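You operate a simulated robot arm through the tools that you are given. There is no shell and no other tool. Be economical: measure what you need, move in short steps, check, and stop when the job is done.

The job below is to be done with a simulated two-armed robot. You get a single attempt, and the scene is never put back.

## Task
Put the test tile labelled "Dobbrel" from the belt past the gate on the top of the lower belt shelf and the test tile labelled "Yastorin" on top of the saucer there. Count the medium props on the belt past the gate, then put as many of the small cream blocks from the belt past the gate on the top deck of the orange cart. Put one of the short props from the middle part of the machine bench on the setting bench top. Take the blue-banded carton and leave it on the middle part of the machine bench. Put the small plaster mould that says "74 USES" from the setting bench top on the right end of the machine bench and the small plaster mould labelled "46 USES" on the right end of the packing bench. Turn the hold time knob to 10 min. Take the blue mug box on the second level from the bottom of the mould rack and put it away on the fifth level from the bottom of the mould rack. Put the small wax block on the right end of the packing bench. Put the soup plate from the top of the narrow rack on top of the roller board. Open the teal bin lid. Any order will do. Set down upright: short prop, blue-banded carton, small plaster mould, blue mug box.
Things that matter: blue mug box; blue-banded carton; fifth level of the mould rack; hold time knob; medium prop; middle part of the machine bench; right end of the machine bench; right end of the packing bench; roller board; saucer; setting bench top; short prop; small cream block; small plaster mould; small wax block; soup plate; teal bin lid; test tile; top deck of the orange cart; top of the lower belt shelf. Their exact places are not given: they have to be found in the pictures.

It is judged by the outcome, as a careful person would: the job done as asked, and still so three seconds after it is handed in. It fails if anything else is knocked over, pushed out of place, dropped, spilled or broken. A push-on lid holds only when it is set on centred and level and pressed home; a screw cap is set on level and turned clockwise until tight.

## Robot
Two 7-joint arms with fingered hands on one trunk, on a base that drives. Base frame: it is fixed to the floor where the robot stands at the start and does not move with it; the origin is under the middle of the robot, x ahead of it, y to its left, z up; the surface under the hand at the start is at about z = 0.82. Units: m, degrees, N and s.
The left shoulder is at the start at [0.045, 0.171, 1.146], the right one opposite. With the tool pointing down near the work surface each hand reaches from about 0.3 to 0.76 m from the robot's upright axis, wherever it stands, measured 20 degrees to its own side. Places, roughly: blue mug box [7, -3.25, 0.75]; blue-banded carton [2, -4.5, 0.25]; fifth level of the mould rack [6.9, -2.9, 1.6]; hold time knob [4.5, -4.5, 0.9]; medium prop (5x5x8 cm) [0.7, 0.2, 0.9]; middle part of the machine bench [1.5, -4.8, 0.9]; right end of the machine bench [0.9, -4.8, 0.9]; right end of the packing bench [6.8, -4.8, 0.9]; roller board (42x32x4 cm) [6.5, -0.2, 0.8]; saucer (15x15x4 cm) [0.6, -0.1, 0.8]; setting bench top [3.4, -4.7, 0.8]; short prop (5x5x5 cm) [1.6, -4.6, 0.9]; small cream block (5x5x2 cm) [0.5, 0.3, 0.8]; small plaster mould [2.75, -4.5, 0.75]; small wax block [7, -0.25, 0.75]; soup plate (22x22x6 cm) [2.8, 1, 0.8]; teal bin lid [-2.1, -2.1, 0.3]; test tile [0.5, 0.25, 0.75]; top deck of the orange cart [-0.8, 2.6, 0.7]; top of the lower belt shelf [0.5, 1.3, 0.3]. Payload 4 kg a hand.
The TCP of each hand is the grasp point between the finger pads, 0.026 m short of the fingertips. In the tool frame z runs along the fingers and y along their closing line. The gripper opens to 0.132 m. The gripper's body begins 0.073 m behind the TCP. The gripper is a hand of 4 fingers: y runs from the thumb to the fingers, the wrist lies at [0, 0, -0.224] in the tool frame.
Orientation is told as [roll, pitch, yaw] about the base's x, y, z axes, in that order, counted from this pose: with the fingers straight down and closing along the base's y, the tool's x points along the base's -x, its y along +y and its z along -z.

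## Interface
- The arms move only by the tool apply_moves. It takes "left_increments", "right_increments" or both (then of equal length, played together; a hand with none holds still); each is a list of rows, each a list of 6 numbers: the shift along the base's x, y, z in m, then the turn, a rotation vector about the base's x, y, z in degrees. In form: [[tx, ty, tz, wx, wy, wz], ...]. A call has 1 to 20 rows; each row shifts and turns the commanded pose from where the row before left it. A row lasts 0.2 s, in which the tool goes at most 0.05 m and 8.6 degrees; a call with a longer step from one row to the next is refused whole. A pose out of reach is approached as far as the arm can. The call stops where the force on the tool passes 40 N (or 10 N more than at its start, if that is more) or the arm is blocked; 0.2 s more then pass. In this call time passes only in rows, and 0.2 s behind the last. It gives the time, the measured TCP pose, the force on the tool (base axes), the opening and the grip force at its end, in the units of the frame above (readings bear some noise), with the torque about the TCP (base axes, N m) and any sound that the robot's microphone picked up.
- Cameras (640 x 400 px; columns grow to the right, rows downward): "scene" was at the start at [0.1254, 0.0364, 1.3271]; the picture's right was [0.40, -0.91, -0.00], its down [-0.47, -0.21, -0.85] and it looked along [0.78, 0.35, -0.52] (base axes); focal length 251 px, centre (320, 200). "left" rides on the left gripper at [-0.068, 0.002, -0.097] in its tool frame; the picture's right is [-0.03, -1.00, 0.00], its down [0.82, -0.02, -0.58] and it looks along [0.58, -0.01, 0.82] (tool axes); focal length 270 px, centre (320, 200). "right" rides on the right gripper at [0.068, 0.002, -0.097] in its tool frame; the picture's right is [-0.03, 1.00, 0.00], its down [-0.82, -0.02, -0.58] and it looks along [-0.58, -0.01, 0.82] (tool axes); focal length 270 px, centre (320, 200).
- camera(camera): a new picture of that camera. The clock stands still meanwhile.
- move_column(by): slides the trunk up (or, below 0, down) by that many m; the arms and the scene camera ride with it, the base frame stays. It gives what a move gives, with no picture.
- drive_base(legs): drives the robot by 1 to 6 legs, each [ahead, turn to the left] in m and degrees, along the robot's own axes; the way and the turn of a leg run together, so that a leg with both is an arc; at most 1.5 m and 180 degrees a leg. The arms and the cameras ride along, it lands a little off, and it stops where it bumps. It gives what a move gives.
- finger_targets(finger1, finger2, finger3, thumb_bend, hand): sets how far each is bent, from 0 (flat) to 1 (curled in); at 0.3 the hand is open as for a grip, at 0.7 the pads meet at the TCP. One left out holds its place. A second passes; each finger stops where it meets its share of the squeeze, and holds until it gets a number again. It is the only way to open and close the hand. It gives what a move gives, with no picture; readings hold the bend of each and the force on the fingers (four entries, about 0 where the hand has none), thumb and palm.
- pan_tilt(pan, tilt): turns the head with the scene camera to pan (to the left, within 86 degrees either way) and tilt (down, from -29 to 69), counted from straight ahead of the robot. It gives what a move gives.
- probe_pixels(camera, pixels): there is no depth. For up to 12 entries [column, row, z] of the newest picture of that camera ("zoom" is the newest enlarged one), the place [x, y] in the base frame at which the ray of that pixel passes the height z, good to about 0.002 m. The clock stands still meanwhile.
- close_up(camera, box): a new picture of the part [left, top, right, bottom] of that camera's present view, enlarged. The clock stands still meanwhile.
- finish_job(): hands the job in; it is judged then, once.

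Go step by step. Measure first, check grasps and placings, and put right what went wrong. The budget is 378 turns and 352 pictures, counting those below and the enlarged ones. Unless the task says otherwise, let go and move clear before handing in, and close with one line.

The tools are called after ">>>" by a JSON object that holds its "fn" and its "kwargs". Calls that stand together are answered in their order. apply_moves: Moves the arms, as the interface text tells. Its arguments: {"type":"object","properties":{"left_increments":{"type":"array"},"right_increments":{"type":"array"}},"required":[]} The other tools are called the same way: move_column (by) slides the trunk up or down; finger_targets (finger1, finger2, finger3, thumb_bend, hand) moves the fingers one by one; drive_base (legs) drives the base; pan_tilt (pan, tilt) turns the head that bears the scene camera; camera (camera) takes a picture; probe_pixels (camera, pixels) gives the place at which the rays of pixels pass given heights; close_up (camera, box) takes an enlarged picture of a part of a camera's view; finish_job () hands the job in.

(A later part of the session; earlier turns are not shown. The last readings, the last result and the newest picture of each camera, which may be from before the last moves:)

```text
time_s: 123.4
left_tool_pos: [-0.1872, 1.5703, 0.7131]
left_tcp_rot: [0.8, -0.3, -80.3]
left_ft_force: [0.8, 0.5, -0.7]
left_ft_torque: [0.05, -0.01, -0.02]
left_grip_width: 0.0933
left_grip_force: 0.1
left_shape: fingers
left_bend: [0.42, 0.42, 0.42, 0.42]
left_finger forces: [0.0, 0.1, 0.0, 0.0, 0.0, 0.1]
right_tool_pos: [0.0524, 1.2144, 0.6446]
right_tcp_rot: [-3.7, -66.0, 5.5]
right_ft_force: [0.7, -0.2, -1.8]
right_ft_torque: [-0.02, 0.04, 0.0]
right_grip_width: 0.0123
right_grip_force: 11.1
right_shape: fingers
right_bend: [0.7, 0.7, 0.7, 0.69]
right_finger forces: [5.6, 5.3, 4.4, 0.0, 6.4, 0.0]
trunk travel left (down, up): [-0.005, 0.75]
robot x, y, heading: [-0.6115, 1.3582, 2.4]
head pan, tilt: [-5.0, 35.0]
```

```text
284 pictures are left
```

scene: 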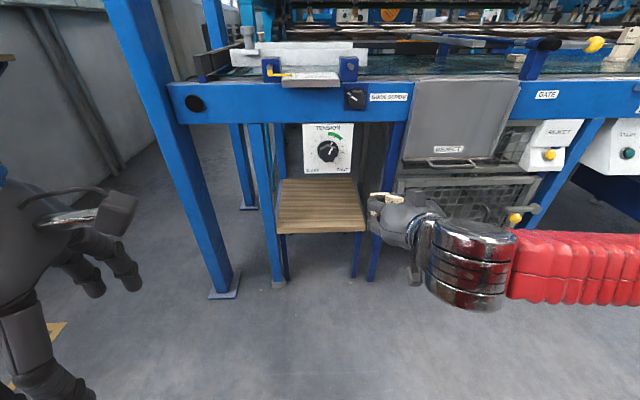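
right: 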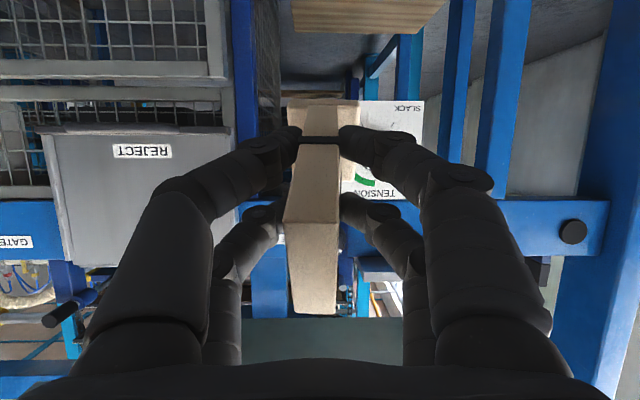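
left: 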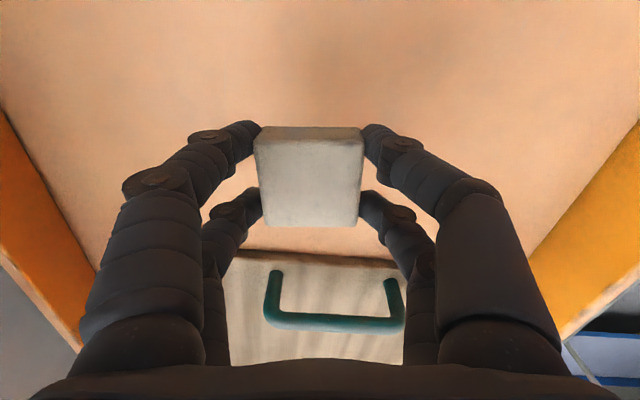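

Clear, knob unchanged. Now lower the hand here in free space and level it toward 75°.

>>> {"fn": "apply_moves", "kwargs": {"right_increments": [[0, 0, -0.045, 0.4, -1, 0], [0, 0, -0.045, 0.4, -1, 0], [0, 0, -0.045, 0.4, -1, -1], [0, 0, -0.045, 0.4, -1, -1], [0, 0, -0.04, 0.4, -1, -1], [0, 0, -0.03, 0.4, -1, -1]]}}

>>> {"fn": "camera", "kwargs": {"camera": "scene"}}

```text
time_s: 124.8
left_tool_pos: [-0.1874, 1.5706, 0.7136]
left_tcp_rot: [0.9, -0.2, -80.3]
left_ft_force: [-0.1, 0.1, 0.0]
left_ft_torque: [-0.03, 0.01, 0.0]
left_grip_width: 0.0931
left_grip_force: 0.1
left_shape: fingers
left_bend: [0.42, 0.42, 0.42, 0.42]
left_finger forces: [0.1, 0.1, 0.1, 0.0, 0.0, 0.0]
right_tool_pos: [0.1095, 1.1696, 0.6766]
right_tcp_rot: [1.9, -70.2, -3.6]
right_ft_force: [0.2, 0.5, 0.0]
right_ft_torque: [-0.04, 0.04, 0.0]
right_grip_width: 0.0126
right_grip_force: 10.6
right_shape: fingers
right_bend: [0.7, 0.7, 0.7, 0.69]
right_finger forces: [5.6, 5.3, 4.7, 0.0, 6.4, 0.0]
right hand out of reach, approached as far as the arm can: row 1, 2, 3, 4, 5, 6
trunk travel left (down, up): [-0.005, 0.75]
robot x, y, heading: [-0.6149, 1.357, 2.1]
head pan, tilt: [-5.0, 35.0]
```

```text
283 pictures are left
```

scene: 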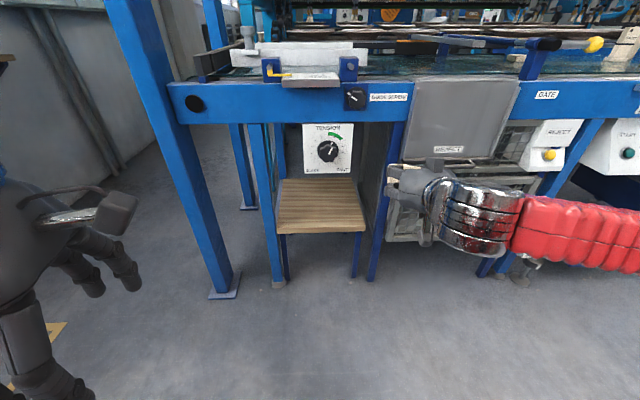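

The arm can't hold that pitch so low. Try a lesser pitch (about −40°) at low height.

>>> {"fn": "apply_moves", "kwargs": {"right_increments": [[0.01, 0, 0.01, 0, 8, 0], [0.01, 0, 0.01, 0, 8, 0], [0.01, 0, 0.01, 0, 8, 0], [0.01, 0, 0.01, 0, 8, 0]]}}

>>> {"fn": "camera", "kwargs": {"camera": "scene"}}

```text
time_s: 125.8
left_tool_pos: [-0.1876, 1.5713, 0.714]
left_tcp_rot: [0.8, -0.1, -80.3]
left_ft_force: [-0.3, -0.6, 0.3]
left_ft_torque: [0.01, -0.02, 0.02]
left_grip_width: 0.0928
left_grip_force: 0.1
left_shape: fingers
left_bend: [0.42, 0.42, 0.42, 0.42]
left_finger forces: [0.1, 0.1, 0.0, 0.0, 0.0, 0.1]
right_tool_pos: [0.1493, 1.1705, 0.7163]
right_tcp_rot: [-0.5, -39.9, -1.7]
right_ft_force: [0.0, 0.5, -0.9]
right_ft_torque: [0.01, 0.0, 0.01]
right_grip_width: 0.0124
right_grip_force: 10.9
right_shape: fingers
right_bend: [0.7, 0.7, 0.7, 0.69]
right_finger forces: [5.5, 5.1, 4.5, 0.0, 6.1, 0.0]
trunk travel left (down, up): [-0.005, 0.75]
robot x, y, heading: [-0.6133, 1.3559, 2.3]
head pan, tilt: [-5.0, 35.0]
```

```text
282 pictures are left
```

scene: 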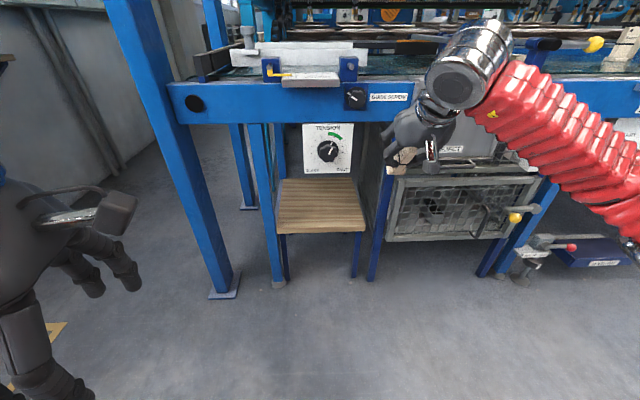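

Commands restart from the measured pose. Now lower at −40° pitch.

>>> {"fn": "apply_moves", "kwargs": {"right_increments": [[-0.01, 0.01, -0.045, 0, 0, 0], [-0.01, 0.01, -0.045, 0, 0, 0], [-0.01, 0.01, -0.045, 0, 0, 0], [-0.01, 0.01, -0.045, 0, 0, 0], [0, 0.01, -0.045, 0, 0, 0]]}}

>>> {"fn": "camera", "kwargs": {"camera": "scene"}}

```text
time_s: 127.0
left_tool_pos: [-0.1869, 1.5706, 0.7132]
left_tcp_rot: [0.8, -0.2, -80.3]
left_ft_force: [0.6, 0.2, -0.9]
left_ft_torque: [0.0, 0.01, 0.0]
left_grip_width: 0.0931
left_grip_force: 0.0
left_shape: fingers
left_bend: [0.42, 0.42, 0.42, 0.42]
left_finger forces: [0.1, 0.0, 0.1, 0.0, 0.1, 0.0]
right_tool_pos: [0.1088, 1.2224, 0.4929]
right_tcp_rot: [-0.5, -40.3, -1.8]
right_ft_force: [0.0, 0.4, -0.2]
right_ft_torque: [-0.01, 0.02, 0.02]
right_grip_width: 0.0125
right_grip_force: 10.7
right_shape: fingers
right_bend: [0.7, 0.7, 0.7, 0.69]
right_finger forces: [5.5, 5.1, 4.5, 0.0, 6.2, 0.1]
trunk travel left (down, up): [-0.005, 0.75]
robot x, y, heading: [-0.6155, 1.3589, 2.4]
head pan, tilt: [-5.0, 35.0]
```

```text
281 pictures are left
```

scene: 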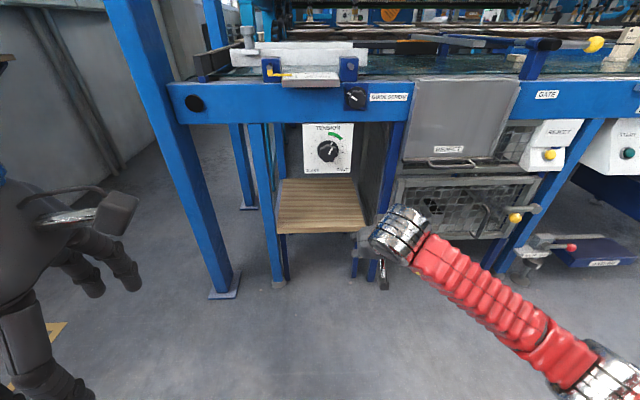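

Works. Lower to z ≈ 0.38 and increase pitch to about −55° while here in the open.

>>> {"fn": "apply_moves", "kwargs": {"right_increments": [[0, 0, -0.04, 0, 0, 0], [0, 0, -0.04, 0, 0, 0], [0, 0, -0.03, 0, 0, 0], [0, 0, 0, 0, -5, 0], [0, 0, 0, 0, -5, 0], [0, 0, 0, 0, -5, 0]]}}

>>> {"fn": "camera", "kwargs": {"camera": "right"}}

```text
time_s: 128.4
left_tool_pos: [-0.1878, 1.5702, 0.7136]
left_tcp_rot: [0.9, -0.1, -80.3]
left_ft_force: [-0.3, 0.6, 0.2]
left_ft_torque: [0.02, 0.0, 0.01]
left_grip_width: 0.0933
left_grip_force: 0.1
left_shape: fingers
left_bend: [0.42, 0.42, 0.42, 0.42]
left_finger forces: [0.1, 0.0, 0.1, 0.0, 0.0, 0.1]
right_tool_pos: [0.1094, 1.2206, 0.3837]
right_tcp_rot: [-0.1, -44.6, -1.8]
right_ft_force: [0.2, 0.3, -0.6]
right_ft_torque: [-0.01, 0.02, 0.01]
right_grip_width: 0.0122
right_grip_force: 10.8
right_shape: fingers
right_bend: [0.7, 0.7, 0.7, 0.69]
right_finger forces: [5.4, 5.1, 4.5, 0.1, 6.0, 0.1]
right hand out of reach, approached as far as the arm can: row 5, 6
trunk travel left (down, up): [-0.005, 0.75]
robot x, y, heading: [-0.6116, 1.3577, 2.3]
head pan, tilt: [-5.0, 35.0]
```

```text
280 pictures are left
```

right: 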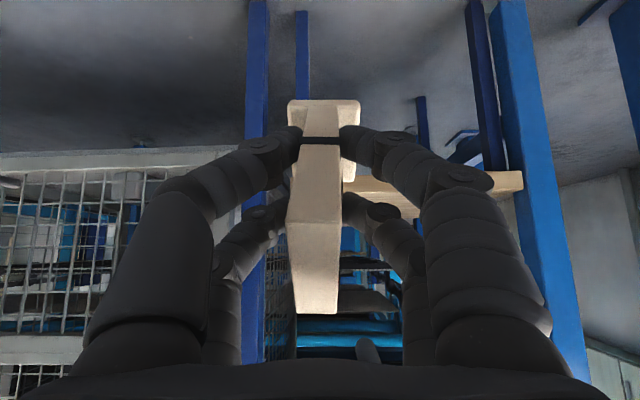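

Pitch −45° works down there; that clears the panel. Raise slightly, then drive forward so the tile goes in over the shelf.

>>> {"fn": "apply_moves", "kwargs": {"right_increments": [[0, 0.003, 0.02, 0, 0, 1.5]]}}

>>> {"fn": "drive_base", "kwargs": {"legs": [[0.22, 0]]}}

>>> {"fn": "camera", "kwargs": {"camera": "right"}}

>>> {"fn": "camera", "kwargs": {"camera": "scene"}}

```text
time_s: 128.8
left_tool_pos: [-0.1878, 1.5705, 0.7125]
left_tcp_rot: [0.8, -0.2, -80.3]
left_ft_force: [-0.8, -0.2, -0.4]
left_ft_torque: [0.04, 0.0, 0.01]
left_grip_width: 0.0932
left_grip_force: 0.1
left_shape: fingers
left_bend: [0.42, 0.42, 0.42, 0.42]
left_finger forces: [0.0, 0.1, 0.0, 0.0, 0.0, 0.0]
right_tool_pos: [0.1082, 1.223, 0.4025]
right_tcp_rot: [-0.3, -44.6, -0.3]
right_ft_force: [-0.1, 0.3, -2.2]
right_ft_torque: [0.0, 0.04, -0.01]
right_grip_width: 0.012
right_grip_force: 9.9
right_shape: fingers
right_bend: [0.7, 0.7, 0.7, 0.69]
right_finger forces: [5.4, 4.9, 4.5, 0.0, 6.1, 0.0]
trunk travel left (down, up): [-0.005, 0.75]
robot x, y, heading: [-0.6117, 1.3577, 2.4]
head pan, tilt: [-5.0, 35.0]
```

```text
time_s: 130.5
left_tool_pos: [0.0313, 1.5815, 0.7135]
left_tcp_rot: [0.8, -0.2, -80.0]
left_ft_force: [0.6, 0.3, -0.7]
left_ft_torque: [-0.01, 0.02, -0.04]
left_grip_width: 0.093
left_grip_force: 0.1
left_shape: fingers
left_bend: [0.42, 0.42, 0.42, 0.42]
left_finger forces: [0.1, 0.0, 0.0, 0.0, 0.1, 0.0]
right_tool_pos: [0.3299, 1.2352, 0.4021]
right_tcp_rot: [-0.3, -44.5, -0.1]
right_ft_force: [-0.1, 0.4, -1.4]
right_ft_torque: [-0.01, 0.03, 0.0]
right_grip_width: 0.012
right_grip_force: 10.1
right_shape: fingers
right_bend: [0.7, 0.7, 0.7, 0.69]
right_finger forces: [5.4, 5.0, 4.5, 0.0, 6.0, 0.0]
trunk travel left (down, up): [-0.005, 0.75]
robot x, y, heading: [-0.3927, 1.3659, 2.6]
head pan, tilt: [-5.0, 35.0]
```

```text
279 pictures are left
```

right: 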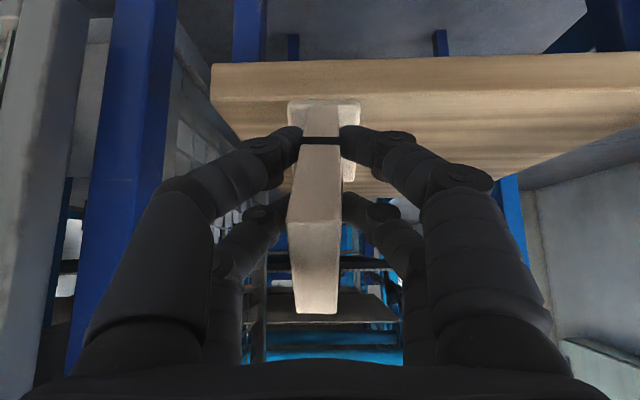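

```text
278 pictures are left
```

scene: 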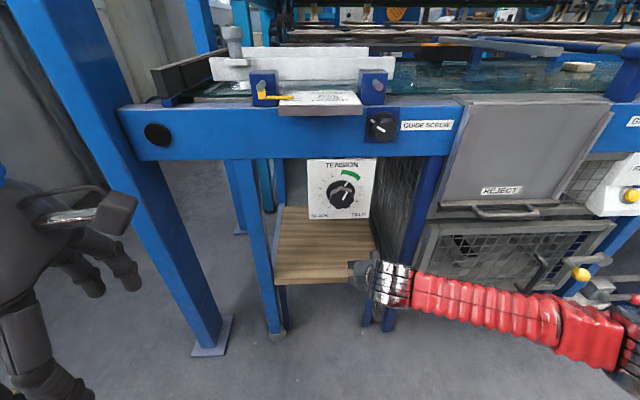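

>>> {"fn": "drive_base", "kwargs": {"legs": [[0.1, 0]]}}

>>> {"fn": "camera", "kwargs": {"camera": "right"}}

>>> {"fn": "camera", "kwargs": {"camera": "scene"}}

```text
time_s: 131.6
left_tool_pos: [0.1323, 1.5855, 0.7134]
left_tcp_rot: [0.9, -0.2, -80.2]
left_ft_force: [0.0, 0.8, -0.2]
left_ft_torque: [-0.02, 0.02, 0.0]
left_grip_width: 0.0932
left_grip_force: 0.1
left_shape: fingers
left_bend: [0.42, 0.42, 0.42, 0.42]
left_finger forces: [0.1, 0.0, 0.0, 0.0, 0.1, 0.0]
right_tool_pos: [0.4298, 1.2371, 0.4023]
right_tcp_rot: [-0.4, -44.6, -0.2]
right_ft_force: [-0.4, 1.2, -1.6]
right_ft_torque: [-0.03, 0.02, 0.0]
right_grip_width: 0.0121
right_grip_force: 10.2
right_shape: fingers
right_bend: [0.7, 0.7, 0.7, 0.69]
right_finger forces: [5.4, 5.0, 4.5, 0.0, 6.1, 0.0]
trunk travel left (down, up): [-0.005, 0.75]
robot x, y, heading: [-0.2908, 1.3732, 2.3]
head pan, tilt: [-5.0, 35.0]
```

```text
277 pictures are left
```

right: 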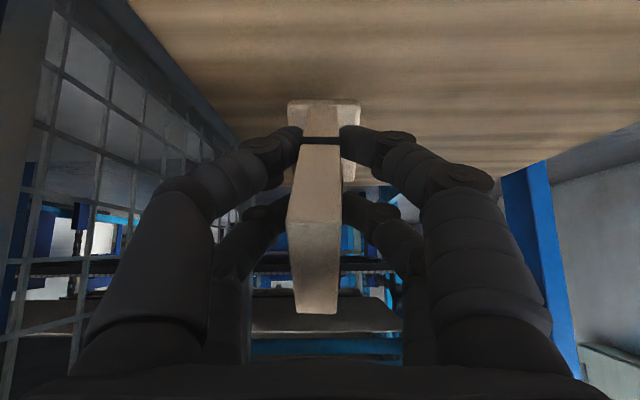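

```text
276 pictures are left
```

scene: 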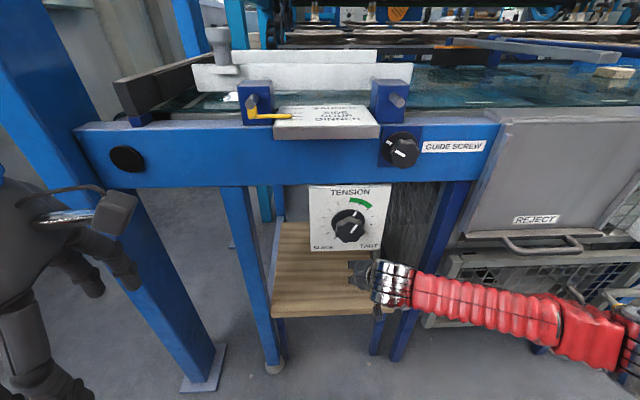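

Inside over the shelf. Lower to contact.

>>> {"fn": "apply_moves", "kwargs": {"right_increments": [[0, 0, -0.015, 0, 0, 0], [0, 0, -0.012, 0, 0, 0], [0, 0, -0.005, 0, 0, 0], [0, 0, -0.004, 0, 0, 0]]}}

>>> {"fn": "apply_moves", "kwargs": {"right_increments": [[0, 0, -0.003, 0, 0, 0], [0, 0, -0.003, 0, 0, 0]]}}

```text
time_s: 132.6
left_tool_pos: [0.1318, 1.5853, 0.7154]
left_tcp_rot: [0.8, -0.2, -80.2]
left_ft_force: [-0.4, -0.2, 0.7]
left_ft_torque: [-0.03, -0.01, -0.02]
left_grip_width: 0.0932
left_grip_force: 0.1
left_shape: fingers
left_bend: [0.42, 0.42, 0.42, 0.42]
left_finger forces: [0.0, 0.0, 0.0, 0.1, 0.1, 0.0]
right_tool_pos: [0.4301, 1.2364, 0.3694]
right_tcp_rot: [-0.4, -44.0, -0.2]
right_ft_force: [-0.3, 0.7, 6.8]
right_ft_torque: [0.04, -0.17, 0.03]
right_grip_width: 0.0001
right_grip_force: 6.0
right_shape: fingers
right_bend: [0.71, 0.7, 0.7, 0.71]
right_finger forces: [0.0, 6.3, 5.7, 0.1, 0.1, 0.0]
right hand out of reach, approached as far as the arm can: row 4
trunk travel left (down, up): [-0.005, 0.75]
robot x, y, heading: [-0.2949, 1.37, 2.3]
head pan, tilt: [-5.0, 35.0]
```

```text
time_s: 133.2
left_tool_pos: [0.1322, 1.5845, 0.7156]
left_tcp_rot: [1.0, -0.2, -80.2]
left_ft_force: [0.3, -0.3, 0.2]
left_ft_torque: [0.03, 0.01, -0.02]
left_grip_width: 0.0933
left_grip_force: 0.1
left_shape: fingers
left_bend: [0.42, 0.42, 0.42, 0.42]
left_finger forces: [0.0, 0.0, 0.0, 0.1, 0.0, 0.0]
right_tool_pos: [0.4335, 1.236, 0.3674]
right_tcp_rot: [-0.2, -44.1, -0.1]
right_ft_force: [0.6, 0.5, 8.3]
right_ft_torque: [0.02, -0.19, 0.07]
right_grip_width: 0.0002
right_grip_force: 6.1
right_shape: fingers
right_bend: [0.71, 0.7, 0.7, 0.71]
right_finger forces: [0.1, 6.8, 5.3, 0.0, 0.0, 0.0]
right hand out of reach, approached as far as the arm can: row 2
trunk travel left (down, up): [-0.005, 0.75]
robot x, y, heading: [-0.292, 1.3687, 2.3]
head pan, tilt: [-5.0, 35.0]
```

>>> {"fn": "camera", "kwargs": {"camera": "right"}}

```text
275 pictures are left
```

right: 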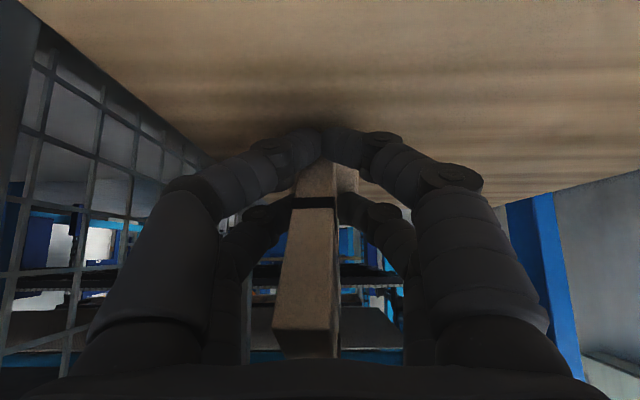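

The lower finger pair slipped off; the upper pair still holds and the tile has pivoted. Nudge forward to bring it more upright before letting go.

>>> {"fn": "apply_moves", "kwargs": {"right_increments": [[0.008, 0, 0.002, 0, 0, 0], [0.008, 0, 0.002, 0, 0, 0]]}}

>>> {"fn": "camera", "kwargs": {"camera": "right"}}

>>> {"fn": "close_up", "kwargs": {"camera": "scene", "box": [240, 180, 440, 340]}}

```text
time_s: 133.8
left_tool_pos: [0.1314, 1.5857, 0.7141]
left_tcp_rot: [0.9, -0.2, -80.2]
left_ft_force: [-0.2, 0.8, 0.3]
left_ft_torque: [0.04, 0.01, 0.01]
left_grip_width: 0.0931
left_grip_force: 0.0
left_shape: fingers
left_bend: [0.42, 0.42, 0.42, 0.42]
left_finger forces: [0.0, 0.1, 0.0, 0.0, 0.1, 0.1]
right_tool_pos: [0.4508, 1.2359, 0.3687]
right_tcp_rot: [-0.3, -44.4, -0.3]
right_ft_force: [-0.1, 0.0, -1.3]
right_ft_torque: [0.0, 0.03, 0.01]
right_grip_width: 0.0
right_grip_force: 4.7
right_shape: fingers
right_bend: [0.71, 0.7, 0.7, 0.71]
right_finger forces: [0.1, 5.0, 5.0, 0.0, 0.0, 0.0]
trunk travel left (down, up): [-0.005, 0.75]
robot x, y, heading: [-0.2919, 1.3692, 2.4]
head pan, tilt: [-5.0, 35.0]
```

```text
274 pictures are left
```

right: 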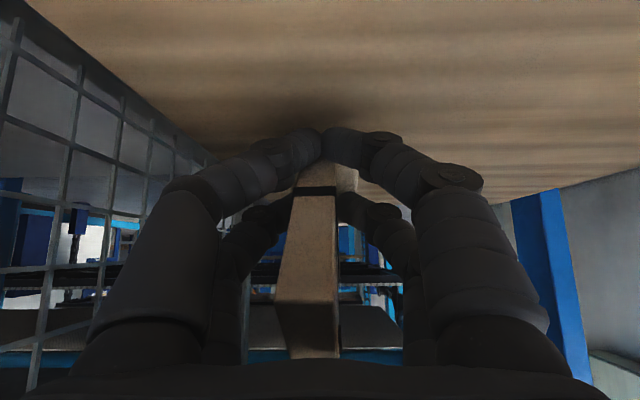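

```text
2.50 times, centred on (340, 260) of scene
```

zoom: 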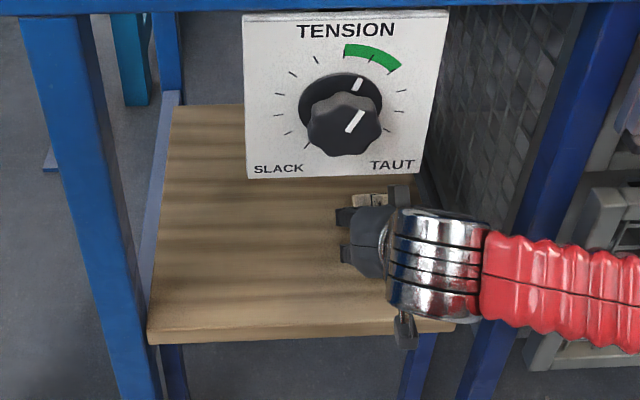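

>>> {"fn": "apply_moves", "kwargs": {"right_increments": [[0, 0, -0.004, 0, 0, 0], [0.004, 0, -0.004, 0, 0, 0], [0.004, 0, -0.003, 0, 0, 0]]}}

>>> {"fn": "camera", "kwargs": {"camera": "right"}}

```text
time_s: 134.6
left_tool_pos: [0.132, 1.5841, 0.7149]
left_tcp_rot: [1.0, -0.2, -80.2]
left_ft_force: [-0.7, 0.0, 0.4]
left_ft_torque: [0.0, -0.01, 0.0]
left_grip_width: 0.0929
left_grip_force: 0.1
left_shape: fingers
left_bend: [0.42, 0.42, 0.42, 0.42]
left_finger forces: [0.1, 0.0, 0.0, 0.1, 0.0, 0.1]
right_tool_pos: [0.4599, 1.2369, 0.3641]
right_tcp_rot: [-0.1, -45.0, -0.3]
right_ft_force: [-1.5, -1.1, 16.3]
right_ft_torque: [-0.01, -0.06, -0.04]
right_grip_width: 0.0
right_grip_force: 13.7
right_shape: fingers
right_bend: [0.72, 0.7, 0.7, 0.72]
right_finger forces: [8.2, 5.0, 6.3, 0.0, 7.7, 0.0]
trunk travel left (down, up): [-0.005, 0.75]
robot x, y, heading: [-0.2927, 1.3637, 2.3]
head pan, tilt: [-5.0, 35.0]
```

```text
272 pictures are left
```

right: 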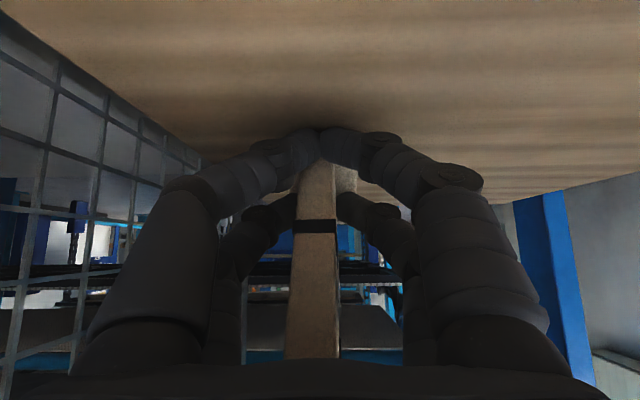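

Open the right hand and look.

>>> {"fn": "finger_targets", "kwargs": {"hand": "right", "finger1": 0.45, "finger2": 0.45, "finger3": 0.45, "thumb_bend": 0.45}}

>>> {"fn": "camera", "kwargs": {"camera": "right"}}

```text
time_s: 135.6
left_tool_pos: [0.1304, 1.5859, 0.7156]
left_tcp_rot: [1.1, -0.3, -80.1]
left_ft_force: [0.0, 0.8, 0.0]
left_ft_torque: [0.01, -0.03, -0.01]
left_grip_width: 0.0932
left_grip_force: 0.0
left_shape: fingers
left_bend: [0.42, 0.42, 0.42, 0.42]
left_finger forces: [0.0, 0.0, 0.0, 0.1, 0.1, 0.0]
right_tool_pos: [0.4604, 1.2377, 0.3659]
right_tcp_rot: [-0.1, -45.1, -0.3]
right_ft_force: [0.0, 2.8, 31.7]
right_ft_torque: [-0.24, -0.19, -0.07]
right_grip_width: 0.0546
right_grip_force: 16.3
right_shape: fingers
right_bend: [0.71, 0.45, 0.45, 0.48]
right_finger forces: [15.6, 0.1, 0.0, 0.1, 16.1, 0.1]
trunk travel left (down, up): [-0.005, 0.75]
robot x, y, heading: [-0.2899, 1.37, 2.2]
head pan, tilt: [-5.0, 35.0]
```

```text
271 pictures are left
```

right: 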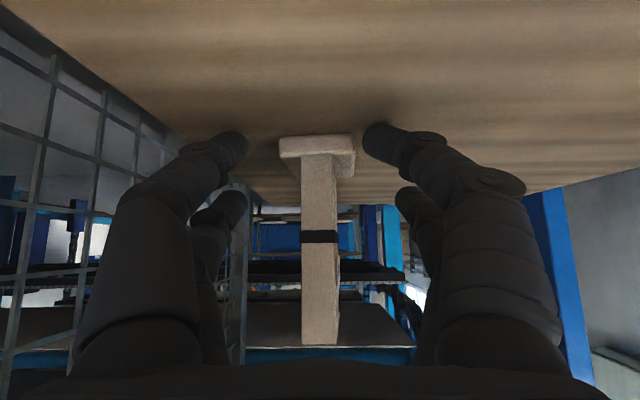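

The tile stands upright on the shelf between the open fingers. Raise slightly, open wider, and back straight out.

>>> {"fn": "apply_moves", "kwargs": {"right_increments": [[0, 0, 0.006, 0, 0, 0], [0, 0, 0.006, 0, 0, 0]]}}

>>> {"fn": "finger_targets", "kwargs": {"hand": "right", "finger1": 0.36, "finger2": 0.36, "finger3": 0.36, "thumb_bend": 0.36}}

>>> {"fn": "apply_moves", "kwargs": {"right_increments": [[-0.03, -0.001, 0, 0, 0, 0], [-0.04, -0.001, 0, 0, 0, 0], [-0.045, -0.001, 0, 0, 0, 0]]}}

>>> {"fn": "camera", "kwargs": {"camera": "right"}}

```text
time_s: 136.2
left_tool_pos: [0.1313, 1.5855, 0.7152]
left_tcp_rot: [0.9, -0.2, -80.2]
left_ft_force: [0.0, 0.5, 0.4]
left_ft_torque: [0.03, -0.01, 0.02]
left_grip_width: 0.093
left_grip_force: 0.0
left_shape: fingers
left_bend: [0.42, 0.42, 0.42, 0.42]
left_finger forces: [0.0, 0.0, 0.0, 0.0, 0.0, 0.1]
right_tool_pos: [0.4567, 1.2375, 0.3696]
right_tcp_rot: [-0.4, -44.2, -0.2]
right_ft_force: [-1.1, -3.2, 6.5]
right_ft_torque: [0.13, -0.01, 0.0]
right_grip_width: 0.071
right_grip_force: 3.5
right_shape: fingers
right_bend: [0.57, 0.45, 0.45, 0.45]
right_finger forces: [6.9, 0.0, 0.0, 0.1, 0.1, 0.1]
trunk travel left (down, up): [-0.005, 0.75]
robot x, y, heading: [-0.297, 1.3754, 2.4]
head pan, tilt: [-5.0, 35.0]
```

```text
time_s: 137.2
left_tool_pos: [0.1325, 1.5852, 0.7157]
left_tcp_rot: [0.9, -0.1, -80.3]
left_ft_force: [0.0, -0.5, -0.4]
left_ft_torque: [0.02, 0.0, -0.02]
left_grip_width: 0.0931
left_grip_force: 0.1
left_shape: fingers
left_bend: [0.42, 0.42, 0.42, 0.42]
left_finger forces: [0.0, 0.1, 0.0, 0.1, 0.0, 0.0]
right_tool_pos: [0.4585, 1.238, 0.3716]
right_tcp_rot: [-0.3, -44.6, -0.1]
right_ft_force: [-0.1, 0.2, -0.8]
right_ft_torque: [0.06, 0.0, 0.04]
right_grip_width: 0.1126
right_grip_force: 0.0
right_shape: fingers
right_bend: [0.36, 0.36, 0.36, 0.36]
right_finger forces: [0.0, 0.0, 0.0, 0.0, 0.1, 0.1]
trunk travel left (down, up): [-0.005, 0.75]
robot x, y, heading: [-0.2944, 1.3704, 2.6]
head pan, tilt: [-5.0, 35.0]
```

```text
time_s: 138.0
left_tool_pos: [0.1311, 1.5843, 0.7145]
left_tcp_rot: [1.0, -0.2, -80.2]
left_ft_force: [0.0, 0.5, -0.2]
left_ft_torque: [0.02, 0.02, -0.02]
left_grip_width: 0.0933
left_grip_force: 0.0
left_shape: fingers
left_bend: [0.42, 0.42, 0.42, 0.42]
left_finger forces: [0.0, 0.0, 0.1, 0.0, 0.0, 0.0]
right_tool_pos: [0.3723, 1.2254, 0.407]
right_tcp_rot: [-0.3, -43.3, 0.1]
right_ft_force: [-0.7, -0.7, 0.4]
right_ft_torque: [0.01, 0.03, -0.01]
right_grip_width: 0.1126
right_grip_force: 0.0
right_shape: fingers
right_bend: [0.36, 0.36, 0.36, 0.36]
right_finger forces: [0.1, 0.0, 0.0, 0.0, 0.0, 0.0]
right hand out of reach, approached as far as the arm can: row 2, 3
trunk travel left (down, up): [-0.005, 0.75]
robot x, y, heading: [-0.2935, 1.3765, 2.5]
head pan, tilt: [-5.0, 35.0]
```

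```text
270 pictures are left
```

right: 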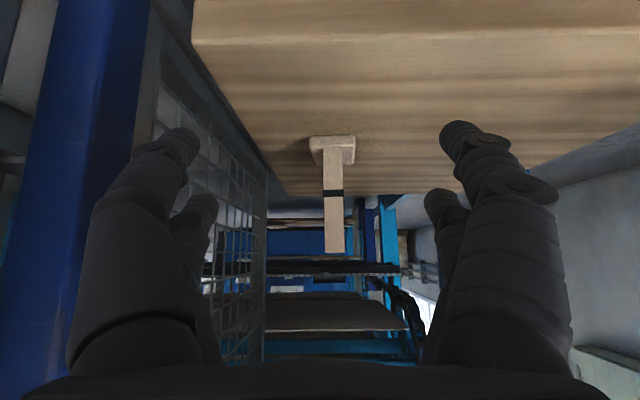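

Tile stands safely. Back off 0.45 m, raise the trunk, and check.

>>> {"fn": "drive_base", "kwargs": {"legs": [[-0.45, 0]]}}

>>> {"fn": "move_column", "kwargs": {"by": 0.37}}

>>> {"fn": "apply_moves", "kwargs": {"right_increments": [[-0.02, 0, 0.04, 0, 7, 0], [-0.02, 0, 0.04, 0, 7, 0], [-0.02, 0, 0.04, 0, 7, 0], [-0.02, 0, 0.04, 0, 7, 0], [-0.02, 0, 0.04, 0, 7, 0], [-0.02, 0, 0.04, 0, 7, 0], [0, 0, 0.04, 0, 0, 0], [0, 0, 0.04, 0, 0, 0]]}}

>>> {"fn": "camera", "kwargs": {"camera": "scene"}}

```text
time_s: 140.8
left_tool_pos: [-0.3185, 1.5693, 0.7149]
left_tcp_rot: [1.0, -0.2, -79.5]
left_ft_force: [-0.9, -0.4, -0.5]
left_ft_torque: [-0.03, 0.04, 0.04]
left_grip_width: 0.0932
left_grip_force: 0.1
left_shape: fingers
left_bend: [0.42, 0.42, 0.42, 0.42]
left_finger forces: [0.0, 0.0, 0.0, 0.0, 0.1, 0.1]
right_tool_pos: [-0.0733, 1.2131, 0.407]
right_tcp_rot: [-0.3, -43.3, 0.6]
right_ft_force: [-0.7, 0.2, -1.0]
right_ft_torque: [0.0, -0.01, 0.02]
right_grip_width: 0.113
right_grip_force: 0.0
right_shape: fingers
right_bend: [0.36, 0.36, 0.36, 0.36]
right_finger forces: [0.1, 0.0, 0.1, 0.0, 0.0, 0.0]
trunk travel left (down, up): [-0.005, 0.75]
robot x, y, heading: [-0.7411, 1.3528, 3.2]
head pan, tilt: [-5.0, 35.0]
```

```text
time_s: 144.3
left_tool_pos: [-0.3196, 1.5672, 1.0841]
left_tcp_rot: [0.8, -0.2, -79.5]
left_ft_force: [0.0, -1.3, 0.0]
left_ft_torque: [-0.01, -0.01, 0.01]
left_grip_width: 0.0932
left_grip_force: 0.2
left_shape: fingers
left_bend: [0.42, 0.42, 0.42, 0.42]
left_finger forces: [0.0, 0.1, 0.0, 0.0, 0.0, 0.0]
right_tool_pos: [-0.0738, 1.2115, 0.7787]
right_tcp_rot: [-0.3, -43.3, 0.7]
right_ft_force: [0.2, 0.0, 0.4]
right_ft_torque: [-0.02, 0.01, 0.0]
right_grip_width: 0.1128
right_grip_force: 0.0
right_shape: fingers
right_bend: [0.36, 0.36, 0.36, 0.36]
right_finger forces: [0.0, 0.0, 0.0, 0.0, 0.1, 0.1]
trunk travel left (down, up): [-0.375, 0.38]
robot x, y, heading: [-0.7444, 1.3489, 2.9]
head pan, tilt: [-5.0, 35.0]
```

```text
time_s: 146.2
left_tool_pos: [-0.3191, 1.5684, 1.0855]
left_tcp_rot: [1.0, -0.3, -79.7]
left_ft_force: [-0.1, 0.0, 0.4]
left_ft_torque: [0.03, 0.0, 0.0]
left_grip_width: 0.0934
left_grip_force: 0.2
left_shape: fingers
left_bend: [0.42, 0.42, 0.42, 0.42]
left_finger forces: [0.0, 0.0, 0.0, 0.0, 0.0, 0.0]
right_tool_pos: [-0.1926, 1.2118, 1.0964]
right_tcp_rot: [0.2, -1.2, 0.4]
right_ft_force: [0.8, 0.1, 0.9]
right_ft_torque: [0.0, -0.01, 0.0]
right_grip_width: 0.1129
right_grip_force: 0.2
right_shape: fingers
right_bend: [0.36, 0.36, 0.36, 0.36]
right_finger forces: [0.0, 0.0, 0.1, 0.0, 0.0, 0.1]
trunk travel left (down, up): [-0.375, 0.38]
robot x, y, heading: [-0.7453, 1.35, 2.9]
head pan, tilt: [-5.0, 35.0]
```

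```text
269 pictures are left
```

scene: 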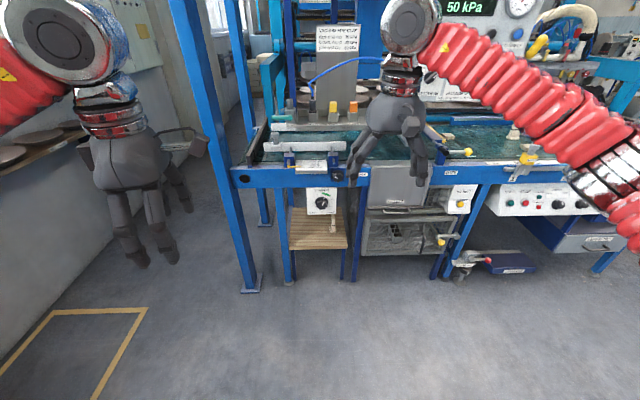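

Tile visible on the shelf (333,222). Now drive back to the belt for the second block, in small turn legs.

>>> {"fn": "apply_moves", "kwargs": {"right_increments": [[-0.04, -0.01, 0, 0, 0, 0], [-0.045, -0.01, 0, 0, 0, 0], [-0.045, -0.01, 0, 0, 0, 0], [-0.04, -0.02, 0, 0, 0, 0]]}}

>>> {"fn": "drive_base", "kwargs": {"legs": [[0, -13], [0, -13], [0, -13], [0, -13], [0, -13], [0.8, 0]]}}

>>> {"fn": "drive_base", "kwargs": {"legs": [[0, 13], [0, 13], [0, 13], [0, 13], [0, 10]]}}

>>> {"fn": "pan_tilt", "kwargs": {"pan": 0, "tilt": 35}}

>>> {"fn": "camera", "kwargs": {"camera": "scene"}}

```text
time_s: 147.2
left_tool_pos: [-0.3212, 1.5675, 1.0854]
left_tcp_rot: [1.0, -0.2, -79.6]
left_ft_force: [-1.2, -0.3, -0.9]
left_ft_torque: [0.04, -0.05, -0.02]
left_grip_width: 0.0928
left_grip_force: 0.1
left_shape: fingers
left_bend: [0.42, 0.42, 0.42, 0.42]
left_finger forces: [0.0, 0.0, 0.0, 0.0, 0.0, 0.1]
right_tool_pos: [-0.3635, 1.1612, 1.0982]
right_tcp_rot: [0.2, -1.5, 0.4]
right_ft_force: [0.6, 0.7, -0.3]
right_ft_torque: [0.01, -0.02, 0.01]
right_grip_width: 0.1128
right_grip_force: 0.1
right_shape: fingers
right_bend: [0.36, 0.36, 0.36, 0.36]
right_finger forces: [0.1, 0.0, 0.1, 0.0, 0.0, 0.0]
trunk travel left (down, up): [-0.375, 0.38]
robot x, y, heading: [-0.7433, 1.3489, 3.3]
head pan, tilt: [-5.0, 35.0]
```

```text
time_s: 151.0
left_tool_pos: [-0.3021, 1.1662, 1.0869]
left_tcp_rot: [0.8, -0.1, -129.4]
left_ft_force: [-0.6, -0.1, 0.7]
left_ft_torque: [0.06, -0.06, -0.01]
left_grip_width: 0.0931
left_grip_force: 0.1
left_shape: fingers
left_bend: [0.42, 0.42, 0.42, 0.42]
left_finger forces: [0.0, 0.1, 0.0, 0.0, 0.1, 0.1]
right_tool_pos: [-0.6414, 0.9374, 1.0985]
right_tcp_rot: [0.4, -1.3, -49.6]
right_ft_force: [-1.2, 0.8, -0.1]
right_ft_torque: [0.03, -0.04, -0.03]
right_grip_width: 0.1135
right_grip_force: 0.1
right_shape: fingers
right_bend: [0.36, 0.36, 0.36, 0.36]
right_finger forces: [0.0, 0.0, 0.1, 0.0, 0.1, 0.1]
trunk travel left (down, up): [-0.375, 0.38]
robot x, y, heading: [-0.7076, 1.3857, -48.5]
head pan, tilt: [-5.0, 35.0]
stopped in leg 4: the robot was blocked; the commanded pose is now the measured one
```

```text
time_s: 154.9
left_tool_pos: [-0.2745, 1.556, 1.0885]
left_tcp_rot: [1.0, -0.5, -79.8]
left_ft_force: [-0.7, 0.3, 0.9]
left_ft_torque: [-0.1, -0.09, -0.01]
left_grip_width: 0.0928
left_grip_force: 0.0
left_shape: fingers
left_bend: [0.42, 0.42, 0.42, 0.42]
left_finger forces: [0.1, 0.0, 0.0, 0.1, 0.0, 0.0]
right_tool_pos: [-0.3179, 1.1478, 1.1048]
right_tcp_rot: [-0.3, -2.3, -0.1]
right_ft_force: [-1.4, 0.1, 4.8]
right_ft_torque: [0.02, -0.14, -0.01]
right_grip_width: 0.1133
right_grip_force: 0.1
right_shape: fingers
right_bend: [0.36, 0.36, 0.36, 0.36]
right_finger forces: [0.0, 0.1, 0.0, 0.1, 0.0, 0.1]
trunk travel left (down, up): [-0.375, 0.38]
robot x, y, heading: [-0.7035, 1.3331, 3.0]
head pan, tilt: [-5.0, 35.0]
stopped in leg 4: the robot was blocked; the commanded pose is now the measured one
```

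```text
time_s: 155.6
left_tool_pos: [-0.2725, 1.5528, 1.0867]
left_tcp_rot: [0.8, -0.3, -79.9]
left_ft_force: [0.0, 0.7, 0.2]
left_ft_torque: [0.0, 0.03, -0.04]
left_grip_width: 0.093
left_grip_force: 0.0
left_shape: fingers
left_bend: [0.42, 0.42, 0.42, 0.42]
left_finger forces: [0.0, 0.0, 0.0, 0.0, 0.0, 0.0]
right_tool_pos: [-0.3164, 1.1456, 1.0999]
right_tcp_rot: [0.0, -1.4, -0.1]
right_ft_force: [0.4, 0.3, 0.5]
right_ft_torque: [-0.03, 0.01, 0.0]
right_grip_width: 0.113
right_grip_force: 0.0
right_shape: fingers
right_bend: [0.36, 0.36, 0.36, 0.36]
right_finger forces: [0.1, 0.0, 0.0, 0.0, 0.0, 0.1]
trunk travel left (down, up): [-0.375, 0.38]
robot x, y, heading: [-0.6987, 1.3322, 3.1]
head pan, tilt: [0.0, 35.0]
```

```text
268 pictures are left
```

scene: 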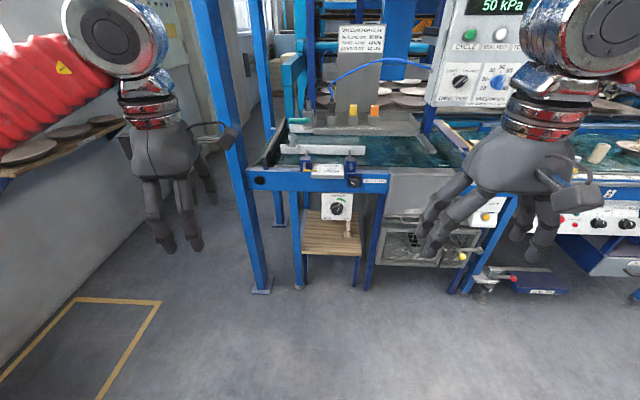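

Legs of 13° accumulate a stop; use 10° legs.

>>> {"fn": "drive_base", "kwargs": {"legs": [[0, -10], [0, -10], [0, -10], [0, -10], [0, -10], [0, -10]]}}

```text
time_s: 159.8
left_tool_pos: [-0.2567, 1.144, 1.0879]
left_tcp_rot: [0.8, 0.0, -129.9]
left_ft_force: [-0.2, 0.2, 0.3]
left_ft_torque: [0.02, -0.04, 0.02]
left_grip_width: 0.0932
left_grip_force: 0.1
left_shape: fingers
left_bend: [0.42, 0.42, 0.42, 0.42]
left_finger forces: [0.0, 0.0, 0.0, 0.1, 0.0, 0.1]
right_tool_pos: [-0.5974, 0.9158, 1.0998]
right_tcp_rot: [0.1, -1.7, -50.0]
right_ft_force: [0.8, 0.6, 0.4]
right_ft_torque: [0.06, -0.04, -0.02]
right_grip_width: 0.1133
right_grip_force: 0.1
right_shape: fingers
right_bend: [0.36, 0.36, 0.36, 0.36]
right_finger forces: [0.0, 0.0, 0.0, 0.0, 0.0, 0.0]
trunk travel left (down, up): [-0.375, 0.38]
robot x, y, heading: [-0.6641, 1.3684, -48.4]
head pan, tilt: [0.0, 35.0]
stopped in leg 5: the robot was blocked; the commanded pose is now the measured one
```

Stopped at −48° twice, so something real may be there. Look right and left.

>>> {"fn": "pan_tilt", "kwargs": {"pan": -86, "tilt": 35}}

>>> {"fn": "camera", "kwargs": {"camera": "scene"}}

>>> {"fn": "pan_tilt", "kwargs": {"pan": 80, "tilt": 35}}

>>> {"fn": "camera", "kwargs": {"camera": "scene"}}

```text
time_s: 161.4
left_tool_pos: [-0.2557, 1.1474, 1.0878]
left_tcp_rot: [0.9, -0.2, -129.8]
left_ft_force: [-0.1, 0.7, 0.6]
left_ft_torque: [0.0, 0.01, 0.01]
left_grip_width: 0.0932
left_grip_force: 0.0
left_shape: fingers
left_bend: [0.42, 0.42, 0.42, 0.42]
left_finger forces: [0.0, 0.0, 0.1, 0.0, 0.0, 0.1]
right_tool_pos: [-0.595, 0.9186, 1.1027]
right_tcp_rot: [0.0, -1.5, -49.9]
right_ft_force: [0.0, -0.1, -0.3]
right_ft_torque: [-0.01, -0.01, 0.02]
right_grip_width: 0.1131
right_grip_force: 0.1
right_shape: fingers
right_bend: [0.36, 0.36, 0.36, 0.36]
right_finger forces: [0.0, 0.0, 0.1, 0.1, 0.1, 0.0]
trunk travel left (down, up): [-0.375, 0.38]
robot x, y, heading: [-0.6605, 1.3653, -48.7]
head pan, tilt: [-85.9, 35.0]
```

```text
267 pictures are left
```

scene: 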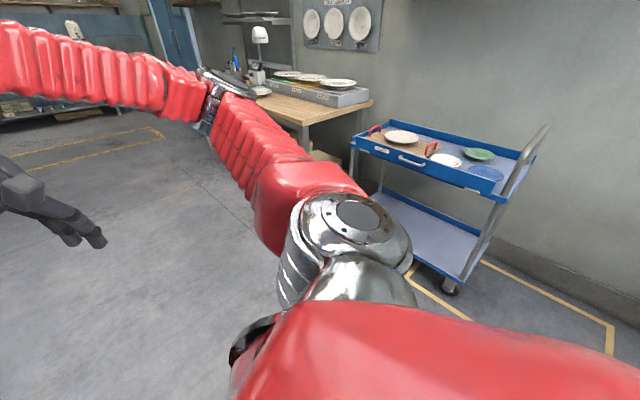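

```text
time_s: 163.9
left_tool_pos: [-0.254, 1.1452, 1.0884]
left_tcp_rot: [0.9, -0.2, -129.7]
left_ft_force: [-0.2, 0.0, 0.2]
left_ft_torque: [0.0, 0.04, -0.01]
left_grip_width: 0.0933
left_grip_force: 0.0
left_shape: fingers
left_bend: [0.42, 0.42, 0.42, 0.42]
left_finger forces: [0.0, 0.1, 0.0, 0.0, 0.0, 0.2]
right_tool_pos: [-0.5947, 0.9179, 1.1004]
right_tcp_rot: [0.0, -1.6, -49.9]
right_ft_force: [0.5, 0.0, 0.2]
right_ft_torque: [0.01, 0.01, 0.01]
right_grip_width: 0.1133
right_grip_force: 0.1
right_shape: fingers
right_bend: [0.36, 0.36, 0.36, 0.36]
right_finger forces: [0.1, 0.0, 0.0, 0.0, 0.0, 0.0]
trunk travel left (down, up): [-0.375, 0.38]
robot x, y, heading: [-0.6605, 1.3659, -48.7]
head pan, tilt: [80.0, 35.0]
```

```text
266 pictures are left
```

scene: 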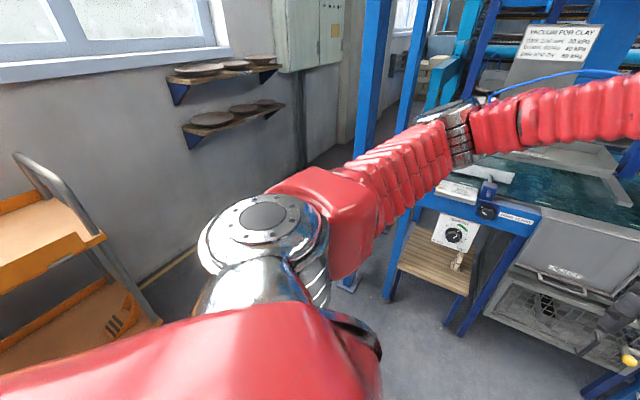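

No obstacle visible; the stops seem dynamic. Continue with smaller turns, then drive.

>>> {"fn": "drive_base", "kwargs": {"legs": [[0, -7], [0, -7], [0, -7], [0.8, 0]]}}

```text
time_s: 170.2
left_tool_pos: [-0.0823, 0.248, 1.0879]
left_tcp_rot: [0.7, -0.3, -151.1]
left_ft_force: [0.2, -0.4, 0.8]
left_ft_torque: [0.05, 0.01, -0.02]
left_grip_width: 0.0933
left_grip_force: 0.1
left_shape: fingers
left_bend: [0.42, 0.42, 0.42, 0.42]
left_finger forces: [0.0, 0.1, 0.1, 0.0, 0.0, 0.0]
right_tool_pos: [-0.4821, 0.1577, 1.1013]
right_tcp_rot: [0.0, -1.6, -71.3]
right_ft_force: [0.3, 0.5, 0.1]
right_ft_torque: [0.01, 0.01, 0.02]
right_grip_width: 0.1135
right_grip_force: 0.1
right_shape: fingers
right_bend: [0.36, 0.36, 0.36, 0.36]
right_finger forces: [0.1, 0.0, 0.0, 0.0, 0.0, 0.0]
trunk travel left (down, up): [-0.375, 0.38]
robot x, y, heading: [-0.3842, 0.6017, -70.2]
head pan, tilt: [80.0, 35.0]
```

>>> {"fn": "drive_base", "kwargs": {"legs": [[0, 8], [0, 8], [0, 8], [0, 8], [0, 8]]}}

>>> {"fn": "drive_base", "kwargs": {"legs": [[0, 8], [0, 8], [0, 7], [0, 7]]}}

>>> {"fn": "pan_tilt", "kwargs": {"pan": 0, "tilt": 35}}

>>> {"fn": "camera", "kwargs": {"camera": "scene"}}

```text
time_s: 173.9
left_tool_pos: [0.0762, 0.5265, 1.0889]
left_tcp_rot: [0.8, -0.2, -110.9]
left_ft_force: [-0.3, -0.4, 1.2]
left_ft_torque: [-0.03, -0.02, 0.02]
left_grip_width: 0.0931
left_grip_force: 0.0
left_shape: fingers
left_bend: [0.42, 0.42, 0.42, 0.42]
left_finger forces: [0.0, 0.1, 0.1, 0.0, 0.0, 0.1]
right_tool_pos: [-0.1719, 0.2017, 1.1011]
right_tcp_rot: [-0.2, -1.6, -31.0]
right_ft_force: [-0.4, -0.1, -0.3]
right_ft_torque: [0.03, 0.03, -0.02]
right_grip_width: 0.1134
right_grip_force: 0.1
right_shape: fingers
right_bend: [0.36, 0.36, 0.36, 0.36]
right_finger forces: [0.0, 0.0, 0.0, 0.0, 0.0, 0.0]
trunk travel left (down, up): [-0.375, 0.38]
robot x, y, heading: [-0.4045, 0.5653, -29.8]
head pan, tilt: [80.0, 35.0]
```

```text
time_s: 176.8
left_tool_pos: [0.0297, 0.7728, 1.0888]
left_tcp_rot: [0.9, -0.2, -80.7]
left_ft_force: [-0.3, 0.4, -0.8]
left_ft_torque: [0.01, -0.01, 0.0]
left_grip_width: 0.0929
left_grip_force: 0.2
left_shape: fingers
left_bend: [0.42, 0.42, 0.42, 0.42]
left_finger forces: [0.0, 0.1, 0.1, 0.1, 0.0, 0.1]
right_tool_pos: [-0.0203, 0.3669, 1.1032]
right_tcp_rot: [-0.1, -1.8, -1.0]
right_ft_force: [-1.1, -0.4, -0.3]
right_ft_torque: [0.01, -0.03, 0.0]
right_grip_width: 0.113
right_grip_force: 0.0
right_shape: fingers
right_bend: [0.36, 0.36, 0.36, 0.36]
right_finger forces: [0.0, 0.0, 0.1, 0.1, 0.1, 0.0]
trunk travel left (down, up): [-0.375, 0.38]
robot x, y, heading: [-0.404, 0.5321, 0.2]
head pan, tilt: [80.0, 35.0]
```

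```text
time_s: 178.4
left_tool_pos: [0.032, 0.7726, 1.0896]
left_tcp_rot: [0.9, -0.1, -80.7]
left_ft_force: [-0.2, 0.5, -0.2]
left_ft_torque: [0.01, -0.02, 0.01]
left_grip_width: 0.0931
left_grip_force: 0.0
left_shape: fingers
left_bend: [0.42, 0.42, 0.42, 0.42]
left_finger forces: [0.1, 0.1, 0.0, 0.0, 0.1, 0.1]
right_tool_pos: [-0.0212, 0.3659, 1.1036]
right_tcp_rot: [0.1, -1.7, -1.0]
right_ft_force: [0.1, 0.5, -0.3]
right_ft_torque: [0.05, -0.03, -0.01]
right_grip_width: 0.1135
right_grip_force: 0.1
right_shape: fingers
right_bend: [0.36, 0.36, 0.36, 0.36]
right_finger forces: [0.0, 0.0, 0.0, 0.0, 0.1, 0.1]
trunk travel left (down, up): [-0.375, 0.38]
robot x, y, heading: [-0.4025, 0.5376, 0.2]
head pan, tilt: [0.0, 35.0]
```

```text
265 pictures are left
```

scene: 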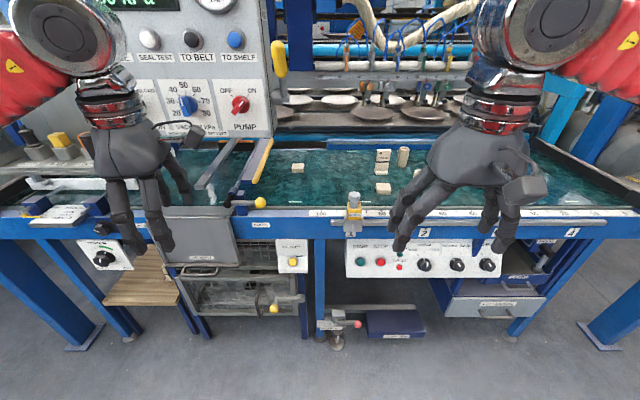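

Now near the belt at heading 0. Pull in the left hand, drive forward 0.33 m, and look with the right camera.

>>> {"fn": "apply_moves", "kwargs": {"left_increments": [[-0.04, -0.02, 0, 0, 0, 0], [-0.04, -0.02, 0, 0, 0, 0], [-0.04, -0.03, 0, 0, 0, 0]], "right_increments": [[0.03, -0.02, 0, 0, 1.7, 0], [0.03, -0.02, 0, 0, 0, 0], [0.03, -0.02, 0, 0, 0, 0]]}}

>>> {"fn": "drive_base", "kwargs": {"legs": [[0.33, 0]]}}

>>> {"fn": "camera", "kwargs": {"camera": "right"}}

```text
time_s: 179.2
left_tool_pos: [-0.0887, 0.7016, 1.0898]
left_tcp_rot: [0.9, 0.0, -80.7]
left_ft_force: [0.4, -0.6, -0.6]
left_ft_torque: [0.01, 0.02, 0.01]
left_grip_width: 0.093
left_grip_force: 0.0
left_shape: fingers
left_bend: [0.42, 0.42, 0.42, 0.42]
left_finger forces: [0.0, 0.0, 0.0, 0.0, 0.0, 0.0]
right_tool_pos: [0.069, 0.3045, 1.1002]
right_tcp_rot: [-0.1, 0.0, -1.0]
right_ft_force: [0.6, 0.5, -0.6]
right_ft_torque: [0.02, 0.02, -0.01]
right_grip_width: 0.1135
right_grip_force: 0.0
right_shape: fingers
right_bend: [0.36, 0.36, 0.36, 0.36]
right_finger forces: [0.1, 0.1, 0.0, 0.0, 0.0, 0.0]
trunk travel left (down, up): [-0.375, 0.38]
robot x, y, heading: [-0.4036, 0.5317, 0.1]
head pan, tilt: [0.0, 35.0]
```

```text
time_s: 181.4
left_tool_pos: [0.2274, 0.7065, 1.0879]
left_tcp_rot: [0.5, -0.1, -80.4]
left_ft_force: [0.6, -0.5, -0.1]
left_ft_torque: [0.03, -0.01, 0.0]
left_grip_width: 0.0931
left_grip_force: 0.0
left_shape: fingers
left_bend: [0.42, 0.42, 0.42, 0.42]
left_finger forces: [0.0, 0.0, 0.0, 0.1, 0.0, 0.0]
right_tool_pos: [0.3853, 0.3073, 1.1038]
right_tcp_rot: [-0.2, -0.1, -1.0]
right_ft_force: [0.1, 0.5, -0.6]
right_ft_torque: [-0.02, 0.04, 0.02]
right_grip_width: 0.1131
right_grip_force: 0.1
right_shape: fingers
right_bend: [0.36, 0.36, 0.36, 0.36]
right_finger forces: [0.0, 0.0, 0.0, 0.1, 0.0, 0.0]
trunk travel left (down, up): [-0.375, 0.38]
robot x, y, heading: [-0.0815, 0.5318, -0.1]
head pan, tilt: [0.0, 35.0]
stopped in leg 1: the robot was blocked; the commanded pose is now the measured one
```

```text
264 pictures are left
```

right: 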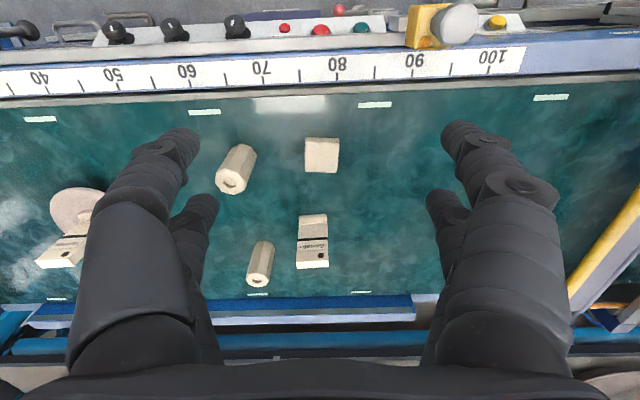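

>>> {"fn": "probe_pixels", "kwargs": {"camera": "right", "pixels": [[306, 138, 0.84], [340, 139, 0.84], [338, 172, 0.83], [305, 170, 0.83], [322, 155, 0.84]]}}

```text
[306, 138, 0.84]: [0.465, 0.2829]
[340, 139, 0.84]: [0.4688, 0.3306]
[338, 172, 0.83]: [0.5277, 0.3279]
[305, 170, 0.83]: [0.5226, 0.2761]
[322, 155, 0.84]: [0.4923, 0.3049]
```

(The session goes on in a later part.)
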